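You operate a simulated robot arm through the tools that you are given. There is no shell and no other tool. Be economical: measure what you need, move in short steps, check, and stop when the job is done.

Carry out the task below with a simulated robot arm. There is one attempt and no reset: what you move stays moved.

TASK
Close the bench drawer.

It is judged by the outcome, as a careful person would: the job done as asked, and still so three seconds after it is handed in. It fails if anything else is knocked over, pushed out of place, dropped, spilled or broken.

THE ROBOT
A 6-joint arm with a two-finger parallel gripper, fixed in place. Base frame: the origin is at the foot of the arm, x ahead of it, y to its left, z up. Lengths are in m, angles in rad, forces in N, time in s.
With the tool pointing down near the work surface it reaches from about 0.22 to 0.66 m from the base axis. Its first joint turns from -1.152 to 1.152 rad. Payload 2.9 kg.
Tool frame: the origin (TCP) lies between the finger pads and is the grasp point; the fingertips stand 0.03 m ahead of it; z points along the fingers, y is the line along which they close. The gripper opens to 0.11 m. The fingers are 0.02 m wide and 0.01 m thick; the gripper's body (0.048 by 0.112 m) begins 0.055 m behind the TCP.
Orientation is told as [roll, pitch, yaw] about the base's x, y, z axes, in that order, counted from this pose: with the fingers straight down and closing along the base's y, the tool's x points along the base's -x, its y along +y and its z along -z.

THE INTERFACE
- The arm moves only by the tool apply_moves. Its argument "commands" is a list that holds one entry, the list of rows, each a list of 7 numbers: the shift along the tool's x, y, z in m, then the turn, a rotation vector about the tool's x, y, z in rad, then the closure in counts, from 0 (fully open) to 255 (shut). In form: [[[dx, dy, dz, ax, ay, az, gripper], ...]]. A call has 1 to 8 rows; each row shifts and turns the commanded pose from where the row before left it, along the tool's axes as they then stand. A row lasts 0.2 s, in which the tool goes at most 0.05 m and 0.15 rad; a call with a longer step from one row to the next is refused whole, and so is a gripper value outside its range. A pose out of reach is approached as far as the arm can. The call stops where the force on the tool passes 40 N (or 10 N more than at its start, if that is more) or the arm is blocked; 0.2 s more then pass. The fingers move at their own pace (about 0.108 m/s each) and stop on an object; they squeeze with about 32 N. The grip force told is the motor's: it shows also when the fingers shut on nothing. Time passes only in rows, and 0.2 s behind the last, so rows that do not move let the fingers close. It gives the time, the measured TCP pose, the force on the tool (base axes), the opening and the grip force at its end, in the units of the frame above (readings bear some noise).
- Cameras (640 x 400 px; columns grow to the right, rows downward): "scene" is fixed at [0.0522, 0.4178, 1.3799]; the picture's right is [-0.93, -0.36, 0.00], its down [-0.21, 0.55, -0.81] and it looks along [0.29, -0.75, -0.59] (base axes); focal length 336 px, centre (320, 200). "wrist" rides on the gripper at [-0.036, 0, -0.057] in the tool frame; the picture's right is [0.00, -1.00, 0.00], its down [0.97, 0.00, -0.24] and it looks along [0.24, 0.00, 0.97] (tool axes); focal length 218 px, centre (320, 200).
- capture(camera): a new picture of that camera. No time passes.
- locate(camera, pixels): for up to 12 pixels [column, row] of the newest picture of that camera ("zoom" is the newest enlarged one), the place [x, y, z] in the base frame of the surface seen there, good to about 0.002 m. No time passes.
- enlarge(camera, box): a new picture of the part [left, top, right, bottom] of that camera's present view, enlarged. No time passes.
- close_job(): hands the job in; it is judged then, once.

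Work in short steps. Measure before you move; look again where a grasp or a placing could have gone wrong, and mend it. You have 60 turns and 22 pictures in all, the two below and enlarged ones among them. Open the gripper and draw the arm clear of the work before you hand the job in, unless the task says otherwise; then end with one line.

The tools are called as name(argument=value, ...) on one line, values as JSON. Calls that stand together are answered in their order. apply_moves: Moves the arm, as the interface text tells. Its arguments: {"type":"object","properties":{"commands":{"type":"array","items":{"type":"array","items":{"type":"array","items":{"type":"number"}}}}},"required":["commands"]} The other tools are called the same way: capture (camera) takes a picture; locate (camera, pixels) gives the place of the surface under pixels of a picture; enlarge (camera, box) takes an enlarged picture of a part of a camera's view; close_job () hands the job in.

At the start:

```text
time: 0.0
eef_pos: [0.3971, -0.1625, 1.0033]
tcp_rot: [0.0, -0.001, 0.003]
wrist_force: [0.4, 0.1, 0.0]
gripper_width: 0.1103
grip_force: 0.0
```

scene: 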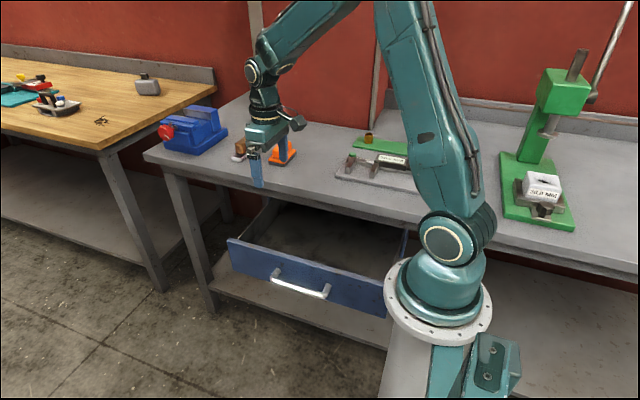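
wrist: 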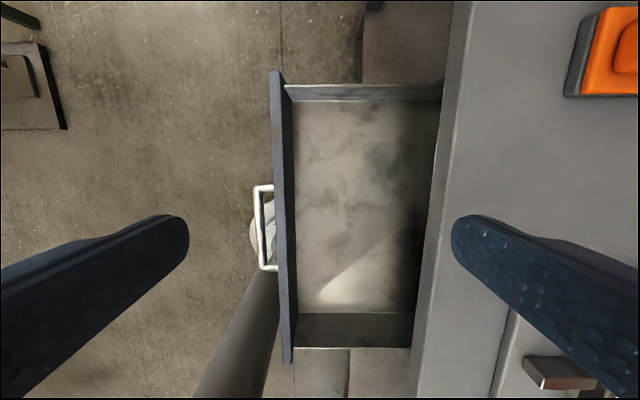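

The drawer front (wrist col ~283, rows 70–360) stands out toward +y from the bench edge (col ~440). I'll measure the front, the handle and the bench edge.

locate(camera="wrist", pixels=[[274, 80], [277, 150], [280, 220], [288, 350], [258, 228], [262, 190], [268, 267], [450, 150], [430, 250], [415, 330], [350, 200], [240, 360]])

locate(camera="scene", pixels=[[229, 240], [232, 262], [384, 290], [300, 287], [325, 295], [275, 272], [260, 265], [350, 295], [150, 160], [210, 180], [340, 215], [395, 230]])

```text
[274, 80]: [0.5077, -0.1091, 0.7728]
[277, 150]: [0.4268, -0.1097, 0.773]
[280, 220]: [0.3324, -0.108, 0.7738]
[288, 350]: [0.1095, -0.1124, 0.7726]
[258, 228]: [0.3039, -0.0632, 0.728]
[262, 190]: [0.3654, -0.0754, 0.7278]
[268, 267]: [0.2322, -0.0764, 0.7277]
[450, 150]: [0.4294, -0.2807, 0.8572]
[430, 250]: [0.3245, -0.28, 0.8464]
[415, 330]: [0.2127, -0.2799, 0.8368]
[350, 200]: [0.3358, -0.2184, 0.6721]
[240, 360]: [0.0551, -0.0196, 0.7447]
```

```text
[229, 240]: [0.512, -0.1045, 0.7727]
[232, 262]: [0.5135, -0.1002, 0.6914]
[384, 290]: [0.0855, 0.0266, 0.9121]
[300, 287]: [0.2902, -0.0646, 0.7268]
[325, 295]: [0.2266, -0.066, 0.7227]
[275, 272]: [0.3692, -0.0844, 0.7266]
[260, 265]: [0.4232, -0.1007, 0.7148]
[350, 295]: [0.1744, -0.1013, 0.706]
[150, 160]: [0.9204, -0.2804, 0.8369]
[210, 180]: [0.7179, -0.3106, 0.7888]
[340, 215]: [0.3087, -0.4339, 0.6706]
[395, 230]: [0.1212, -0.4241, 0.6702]
```

Drawer front face is at y≈-0.10, z 0.69–0.773. The handle bar is centred at x≈0.30, y≈-0.063, z≈0.728, and the closed position is toward -y. I'll move high above a point in front of the handle, closing the fingers, and begin turning a quarter so the narrow side of the body faces the bench.

apply_moves(commands=[[[0.0243, 0.034, 0, 0, 0, 0, 255], [0.0243, 0.034, 0, 0, 0, 0, 255], [0.0243, 0.034, 0, 0, 0, 0, 255], [0.0243, 0.034, 0, 0, 0, 0, 255], [0, 0, 0, 0, 0, -0.15, 255], [0, 0, 0, 0, 0, -0.15, 255], [0, 0, 0, 0, 0, -0.15, 255], [0, 0, 0, 0, 0, -0.15, 255]]])

apply_moves(commands=[[[0, 0, 0, 0, 0, -0.15, 255], [0, 0, 0, 0, 0, -0.15, 255], [0, 0, 0, 0, 0, -0.15, 255], [0, 0, 0, 0, 0, -0.15, 255], [0, 0, 0, 0, 0, -0.15, 255], [0, 0, 0, 0, 0, -0.15, 255], [0, 0, 0, 0, 0, -0.07, 255], [0, 0, 0, 0, 0, 0, 255]]])

capture(camera="scene")

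capture(camera="wrist")

```text
time: 1.8
eef_pos: [0.2997, -0.0254, 1.0029]
tcp_rot: [-0.001, 0.0, 0.603]
wrist_force: [-0.4, -0.1, -0.2]
gripper_width: 0.0
grip_force: 32.1
```

```text
time: 3.6
eef_pos: [0.3008, -0.0265, 1.0019]
tcp_rot: [0.001, 0.0, 1.57]
wrist_force: [0.4, 0.3, 0.1]
gripper_width: 0.0001
grip_force: 32.4
```

```text
19 pictures are left
```

scene: 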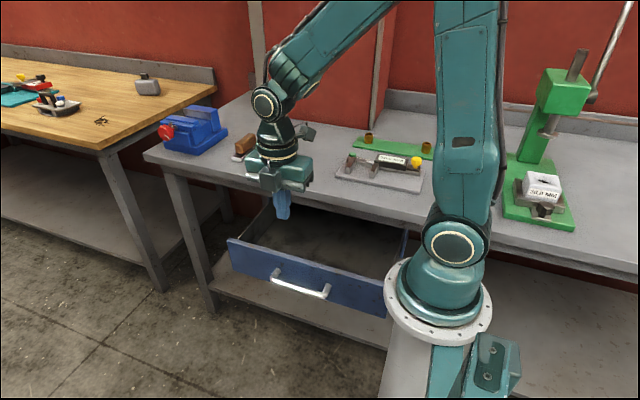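

```text
18 pictures are left
```

wrist: 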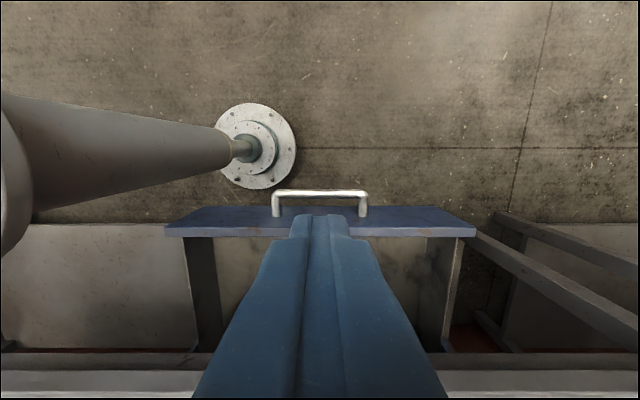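

I'm in front of the drawer and clear of it. I'll measure the bench edge and top and the lower shelf, to judge the gripper body's clearance at the closed position.

locate(camera="wrist", pixels=[[320, 193], [290, 193], [350, 193], [100, 360], [100, 385], [500, 362], [500, 385], [320, 206], [230, 225], [400, 225]])

locate(camera="scene", pixels=[[330, 203], [330, 208], [330, 198], [235, 183], [235, 178], [380, 208], [270, 220], [350, 240]])

```text
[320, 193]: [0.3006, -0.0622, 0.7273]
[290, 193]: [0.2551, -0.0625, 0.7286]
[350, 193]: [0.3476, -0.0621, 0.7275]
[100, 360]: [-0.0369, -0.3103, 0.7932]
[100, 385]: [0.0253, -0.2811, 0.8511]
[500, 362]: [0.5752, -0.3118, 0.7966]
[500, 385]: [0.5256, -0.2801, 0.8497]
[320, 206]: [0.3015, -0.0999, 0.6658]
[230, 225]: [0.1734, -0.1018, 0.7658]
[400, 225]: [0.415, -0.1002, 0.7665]
```

```text
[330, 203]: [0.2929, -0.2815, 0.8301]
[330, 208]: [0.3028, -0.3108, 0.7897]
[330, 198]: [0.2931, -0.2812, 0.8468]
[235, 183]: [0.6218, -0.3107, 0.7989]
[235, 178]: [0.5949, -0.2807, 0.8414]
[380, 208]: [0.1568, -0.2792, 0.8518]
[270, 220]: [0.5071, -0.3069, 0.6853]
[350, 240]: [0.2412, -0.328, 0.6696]
```

The bench slab overhangs at y=-0.28 (z≈0.82–0.87), so I'll tilt the tool 0.6 rad. The fingers will then reach toward -y while the body stays clear. After that I'll descend in front of the handle.

apply_moves(commands=[[[0, 0, 0, 0, 0.15, 0, 255], [0, 0, 0, 0, 0.15, 0, 255], [0, 0, 0, 0, 0.15, 0, 255], [0, 0, 0, 0, 0.15, 0, 255], [-0.0165, 0, -0.0113, 0, 0, 0, 255], [-0.0254, 0, 0.0371, 0, 0, 0, 255], [-0.0254, 0, 0.0371, 0, 0, 0, 255], [0, 0, 0, 0, 0, 0, 255]]])

```text
time: 5.4
eef_pos: [0.2996, -0.0096, 0.9141]
tcp_rot: [0.001, 0.599, 1.569]
wrist_force: [0.7, -0.1, 0.4]
gripper_width: 0.0001
grip_force: 32.0
```

The tilt is right and the pose is as expected. I'll descend to z≈0.731.

apply_moves(commands=[[[-0.0258, 0, 0.0377, 0, 0, 0, 255], [-0.0258, 0, 0.0377, 0, 0, 0, 255], [-0.0258, 0, 0.0377, 0, 0, 0, 255], [-0.0258, 0, 0.0377, 0, 0, 0, 255], [0, 0, 0, 0, 0, 0, 255]]])

capture(camera="wrist")

capture(camera="scene")

```text
time: 6.6
eef_pos: [0.2982, -0.004, 0.731]
tcp_rot: [0.0, 0.599, 1.569]
wrist_force: [0.5, 0.1, 0.5]
gripper_width: 0.0
grip_force: 31.9
```

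```text
17 pictures are left
```

wrist: 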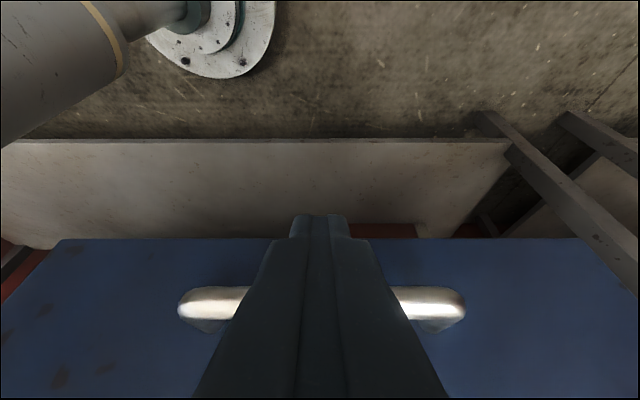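

```text
16 pictures are left
```

scene: 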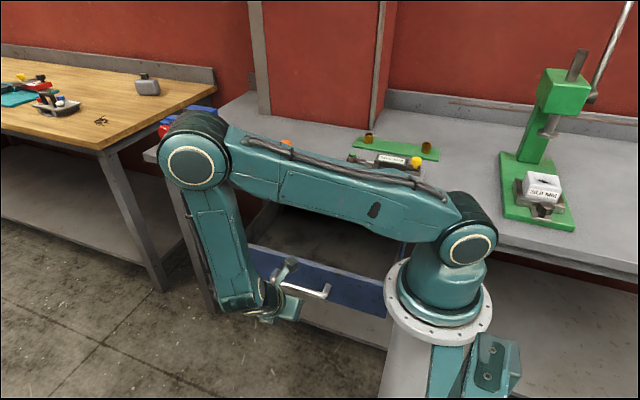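

In position with the bar centred behind the fingers. The elbow will swing over the bench, so I'll check the height of the elbow and of the objects there before pushing.

locate(camera="scene", pixels=[[190, 168], [215, 190], [230, 260], [350, 180], [210, 107], [285, 143], [240, 300], [160, 165], [390, 215]])

apply_moves(commands=[[[0.0248, 0, 0.0169, 0, 0, 0, 255], [0.0083, 0, 0.0056, 0, 0, 0, 255], [0.0083, 0, 0.0056, 0, 0, 0, 255], [0.0083, 0, 0.0056, 0, 0, 0, 255]]])

```text
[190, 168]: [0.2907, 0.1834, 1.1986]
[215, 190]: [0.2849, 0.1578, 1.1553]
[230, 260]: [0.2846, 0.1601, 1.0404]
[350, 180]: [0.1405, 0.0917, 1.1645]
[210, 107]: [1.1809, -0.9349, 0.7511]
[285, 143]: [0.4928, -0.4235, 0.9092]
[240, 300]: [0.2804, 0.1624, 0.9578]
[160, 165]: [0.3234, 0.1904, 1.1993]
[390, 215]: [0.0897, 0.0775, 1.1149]
```

```text
time: 7.6
eef_pos: [0.3005, -0.0655, 0.7304]
tcp_rot: [0.0, 0.601, 1.569]
wrist_force: [0.4, -0.2, 0.6]
gripper_width: 0.0002
grip_force: 32.1
```

The elbow is high (z≈1.2) and well in front of the bench. Contact should have begun with little resistance, so I'll push a bit more and look.

apply_moves(commands=[[[0.0124, 0, 0.0085, 0, 0, 0, 255], [0.0124, 0, 0.0085, 0, 0, 0, 255], [0.0124, 0, 0.0085, 0, 0, 0, 255]]])

capture(camera="wrist")

```text
time: 8.4
eef_pos: [0.3009, -0.1126, 0.7308]
tcp_rot: [0.001, 0.601, 1.569]
wrist_force: [0.1, -0.2, -0.1]
gripper_width: 0.0002
grip_force: 32.3
```

```text
15 pictures are left
```

wrist: 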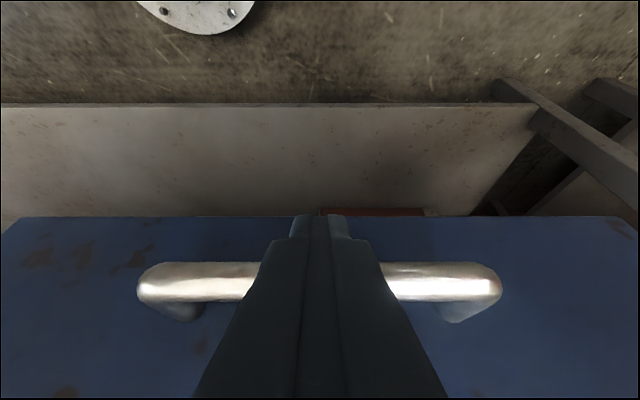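

The drawer is moving with the fingers. I'll carry on slowly.

apply_moves(commands=[[[0.0124, 0, 0.0085, 0, 0, 0, 255], [0.0124, 0, 0.0085, 0, 0, 0, 255], [0.0124, 0, 0.0085, 0, 0, 0, 255], [0.0124, 0, 0.0085, 0, 0, 0, 255], [0.0124, 0, 0.0085, 0, 0, 0, 255], [0.0083, 0, 0.0056, 0, 0, 0, 255], [0, 0, 0, 0, 0, 0, 255]]])

capture(camera="scene")

capture(camera="wrist")

```text
time: 10.0
eef_pos: [0.299, -0.1961, 0.7299]
tcp_rot: [0.0, 0.6, 1.568]
wrist_force: [-0.1, 0.0, 0.3]
gripper_width: 0.0
grip_force: 32.1
```

```text
14 pictures are left
```

scene: 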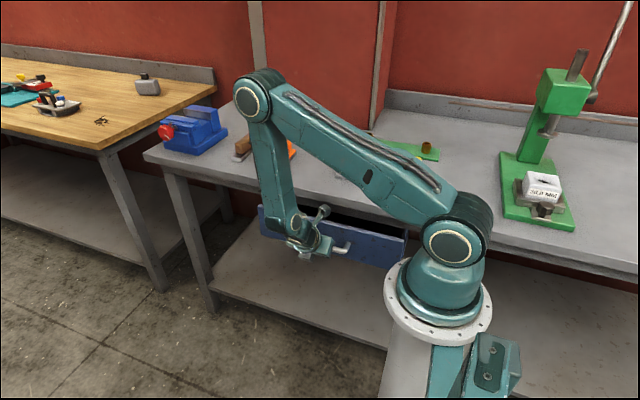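

```text
13 pictures are left
```

wrist: 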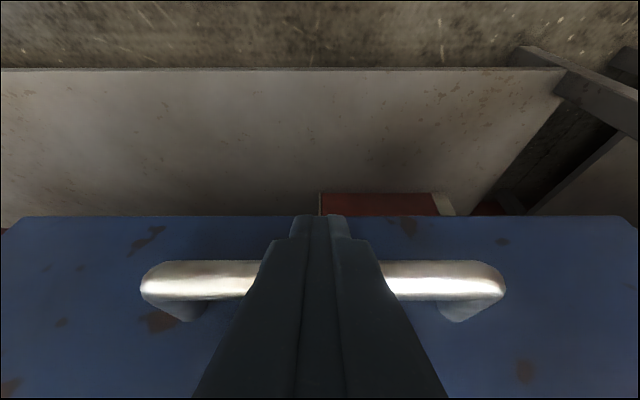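

Smooth so far, with the drawer front now at about y≈-0.25. I'll take smaller steps up to the stop.

apply_moves(commands=[[[0.0083, 0, 0.0056, 0, 0, 0, 255], [0.0083, 0, 0.0056, 0, 0, 0, 255], [0.0083, 0, 0.0056, 0, 0, 0, 255], [0.0041, 0, 0.0028, 0, 0, 0, 255], [0.0041, 0, 0.0028, 0, 0, 0, 255], [0.0041, 0, 0.0028, 0, 0, 0, 255], [0.0041, 0, 0.0028, 0, 0, 0, 255], [0.0041, 0, 0.0028, 0, 0, 0, 255]]])

capture(camera="scene")

locate(camera="scene", pixels=[[380, 250], [395, 250], [380, 238], [390, 232], [265, 215], [270, 225]])

```text
time: 11.9
eef_pos: [0.299, -0.2442, 0.727]
tcp_rot: [0.003, 0.582, 1.572]
wrist_force: [0.4, 3.2, -0.4]
gripper_width: 0.0
grip_force: 31.9
stopped in row 8: the force on the tool passed its limit (the readings are from after the stop); the commanded pose is now the measured one
```

```text
12 pictures are left
```

scene: 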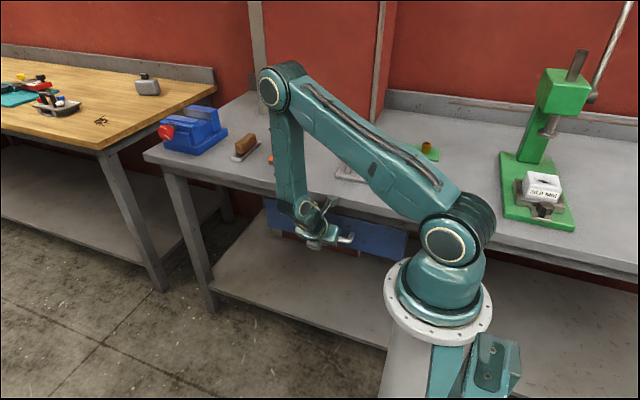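

```text
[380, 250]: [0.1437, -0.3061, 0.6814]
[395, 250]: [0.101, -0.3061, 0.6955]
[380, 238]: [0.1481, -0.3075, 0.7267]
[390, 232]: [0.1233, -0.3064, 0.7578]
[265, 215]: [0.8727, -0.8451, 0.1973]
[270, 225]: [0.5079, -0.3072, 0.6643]
```

The front is now at y≈-0.307, against an apron at -0.311, and a force stop occurred. I'll look closely to see whether it's the drawer stop or the gripper touching the bench.

enlarge(camera="scene", box=[240, 170, 430, 290])

capture(camera="wrist")

locate(camera="wrist", pixels=[[200, 280], [440, 280], [150, 230], [480, 230], [60, 350], [580, 350], [60, 395]])

```text
3.33 times, centred on (335, 230) of scene
```

zoom: 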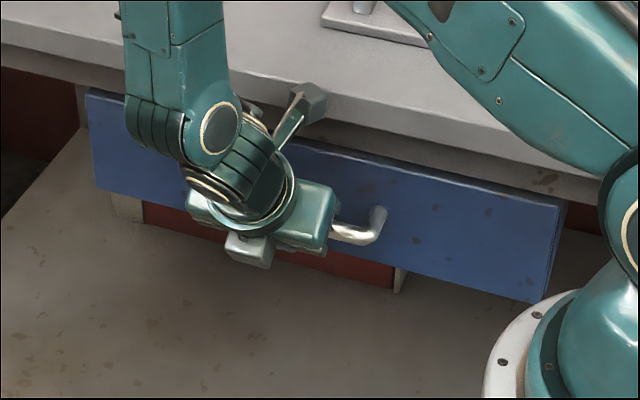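

```text
10 pictures are left
```

wrist: 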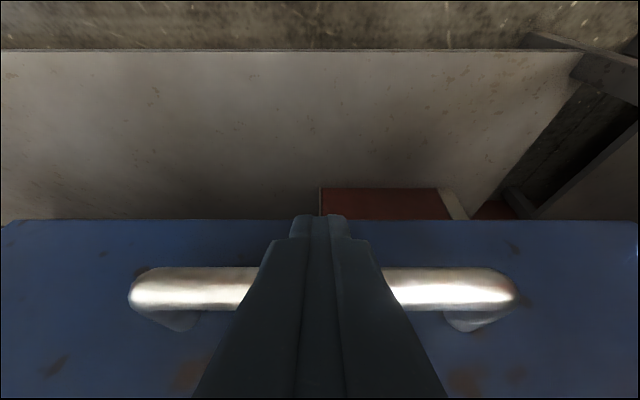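

```text
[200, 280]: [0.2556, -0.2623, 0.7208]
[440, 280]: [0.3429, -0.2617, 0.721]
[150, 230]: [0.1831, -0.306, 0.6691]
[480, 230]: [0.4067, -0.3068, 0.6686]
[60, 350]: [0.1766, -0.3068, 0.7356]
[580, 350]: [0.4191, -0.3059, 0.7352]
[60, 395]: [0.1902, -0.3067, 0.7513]
```

locate(camera="zoom", pixels=[[310, 100], [290, 120], [250, 100], [330, 130], [320, 200], [400, 130], [90, 92], [400, 165], [320, 95]])

```text
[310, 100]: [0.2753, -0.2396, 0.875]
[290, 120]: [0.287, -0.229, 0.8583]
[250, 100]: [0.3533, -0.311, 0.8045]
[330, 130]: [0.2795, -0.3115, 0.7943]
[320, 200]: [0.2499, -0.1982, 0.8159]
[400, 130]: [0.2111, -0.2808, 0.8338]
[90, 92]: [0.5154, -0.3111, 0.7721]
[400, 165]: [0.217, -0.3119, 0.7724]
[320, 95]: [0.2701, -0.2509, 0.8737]
```

The tilt decreased at the stop, which suggests the fingertips were blocked. But a lug on the hand (y≈-0.25, z≈0.875) is close to the bench edge, and the front is ~4 mm proud of the apron. I'll back off, tilt further to clear the lug and push again to confirm the stop.

apply_moves(commands=[[[-0.0334, 0, -0.022, 0, 0, 0, 255], [0, 0, 0, 0, 0.15, 0, 255], [0, 0, 0, 0, 0.15, 0, 255], [0, 0, 0, 0, 0, 0, 255]]])

enlarge(camera="scene", box=[240, 170, 430, 290])

locate(camera="zoom", pixels=[[500, 240], [450, 220], [110, 150], [540, 280], [450, 160]])

```text
time: 12.9
eef_pos: [0.2983, -0.2066, 0.7247]
tcp_rot: [0.003, 0.883, 1.573]
wrist_force: [0.7, 0.5, -0.2]
gripper_width: 0.0
grip_force: 32.4
```

```text
3.33 times, centred on (335, 230) of scene
```

zoom: 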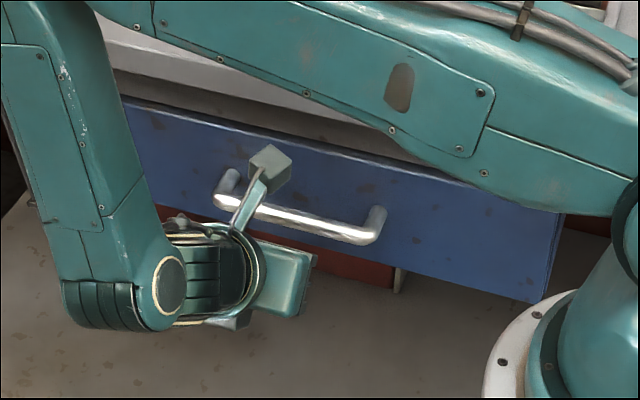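

```text
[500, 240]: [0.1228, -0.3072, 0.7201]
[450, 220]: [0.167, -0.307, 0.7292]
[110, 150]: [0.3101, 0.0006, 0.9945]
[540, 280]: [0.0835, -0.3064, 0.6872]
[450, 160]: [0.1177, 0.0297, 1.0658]
```

The drawer stayed put (front at -0.307). Now I'll push again with the steeper tilt.

apply_moves(commands=[[[0.0095, 0, 0.0116, 0, 0, 0, 255], [0.0095, 0, 0.0116, 0, 0, 0, 255], [0.0032, 0, 0.0039, 0, 0, 0, 255], [0.0032, 0, 0.0039, 0, 0, 0, 255], [0.0032, 0, 0.0039, 0, 0, 0, 255], [0.0032, 0, 0.0039, 0, 0, 0, 255], [0.0032, 0, 0.0039, 0, 0, 0, 255]]])

locate(camera="scene", pixels=[[385, 242], [395, 250]])

```text
time: 14.0
eef_pos: [0.2982, -0.2415, 0.7214]
tcp_rot: [0.002, 0.866, 1.571]
wrist_force: [0.2, 0.8, -3.2]
gripper_width: 0.0
grip_force: 32.1
stopped in row 5: the force on the tool passed its limit (the readings are from after the stop); the commanded pose is now the measured one
```

```text
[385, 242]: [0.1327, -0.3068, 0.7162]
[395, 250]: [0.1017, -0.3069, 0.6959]
```

It was blocked again at the same front position (-0.307) with the lug clear, so this is the drawer's own stop and the drawer is fully shut. I'll withdraw straight back, then rise and open.

apply_moves(commands=[[[-0.013, 0, -0.0153, 0, 0, 0, 255], [-0.026, 0, -0.0305, 0, 0, 0, 255], [-0.026, 0, -0.0305, 0, 0, 0, 255], [-0.026, 0, -0.0305, 0, 0, 0, 255], [-0.026, 0, -0.0305, 0, 0, 0, 0], [0.0305, 0, -0.026, 0, 0, 0, 0], [0.0305, 0, -0.026, 0, 0, 0, 0], [0, 0, 0, 0, 0, 0, 0]]])

capture(camera="scene")

capture(camera="wrist")

```text
time: 15.8
eef_pos: [0.2977, -0.0605, 0.804]
tcp_rot: [0.001, 0.866, 1.572]
wrist_force: [0.3, 0.4, 0.3]
gripper_width: 0.1097
grip_force: 0.1
```

```text
8 pictures are left
```

scene: 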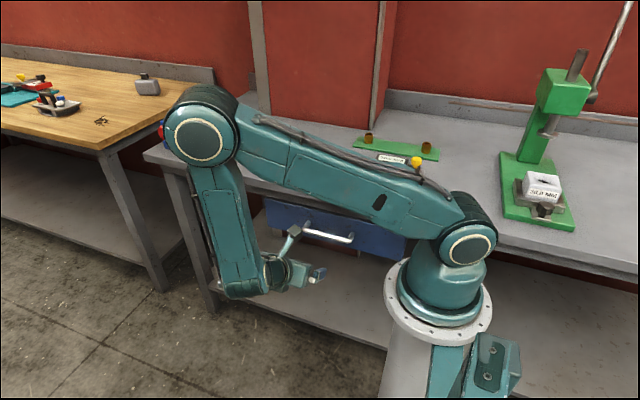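

```text
7 pictures are left
```

wrist: 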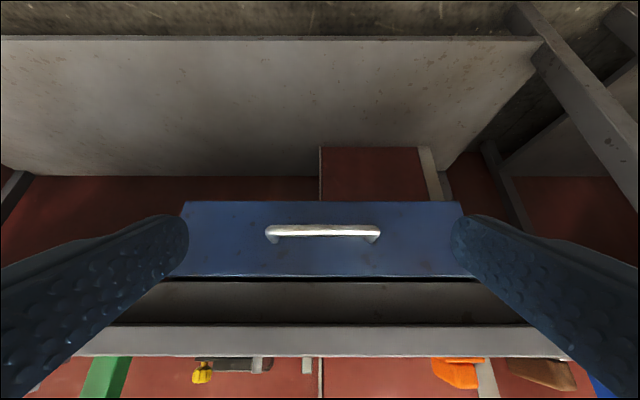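

The drawer looks shut and square, and the arm is clear. One last check of the front's position after release.

locate(camera="wrist", pixels=[[200, 240], [440, 240], [320, 260], [320, 300]])

```text
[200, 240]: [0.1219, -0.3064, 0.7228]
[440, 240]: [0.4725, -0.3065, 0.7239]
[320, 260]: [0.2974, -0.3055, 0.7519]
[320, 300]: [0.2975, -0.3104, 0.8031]
```

The front is square and still at -0.3065 against the stop, with the gripper open and clear, so I'm handing in.

close_job()

```text
The job is handed in.
```

The bench drawer is closed: I pushed it in until it stopped, and two pushes stopped at the same place. Its front sits square, about 4 mm out from the panel above it. The arm is clear with the gripper open, and I saw nothing else moved.
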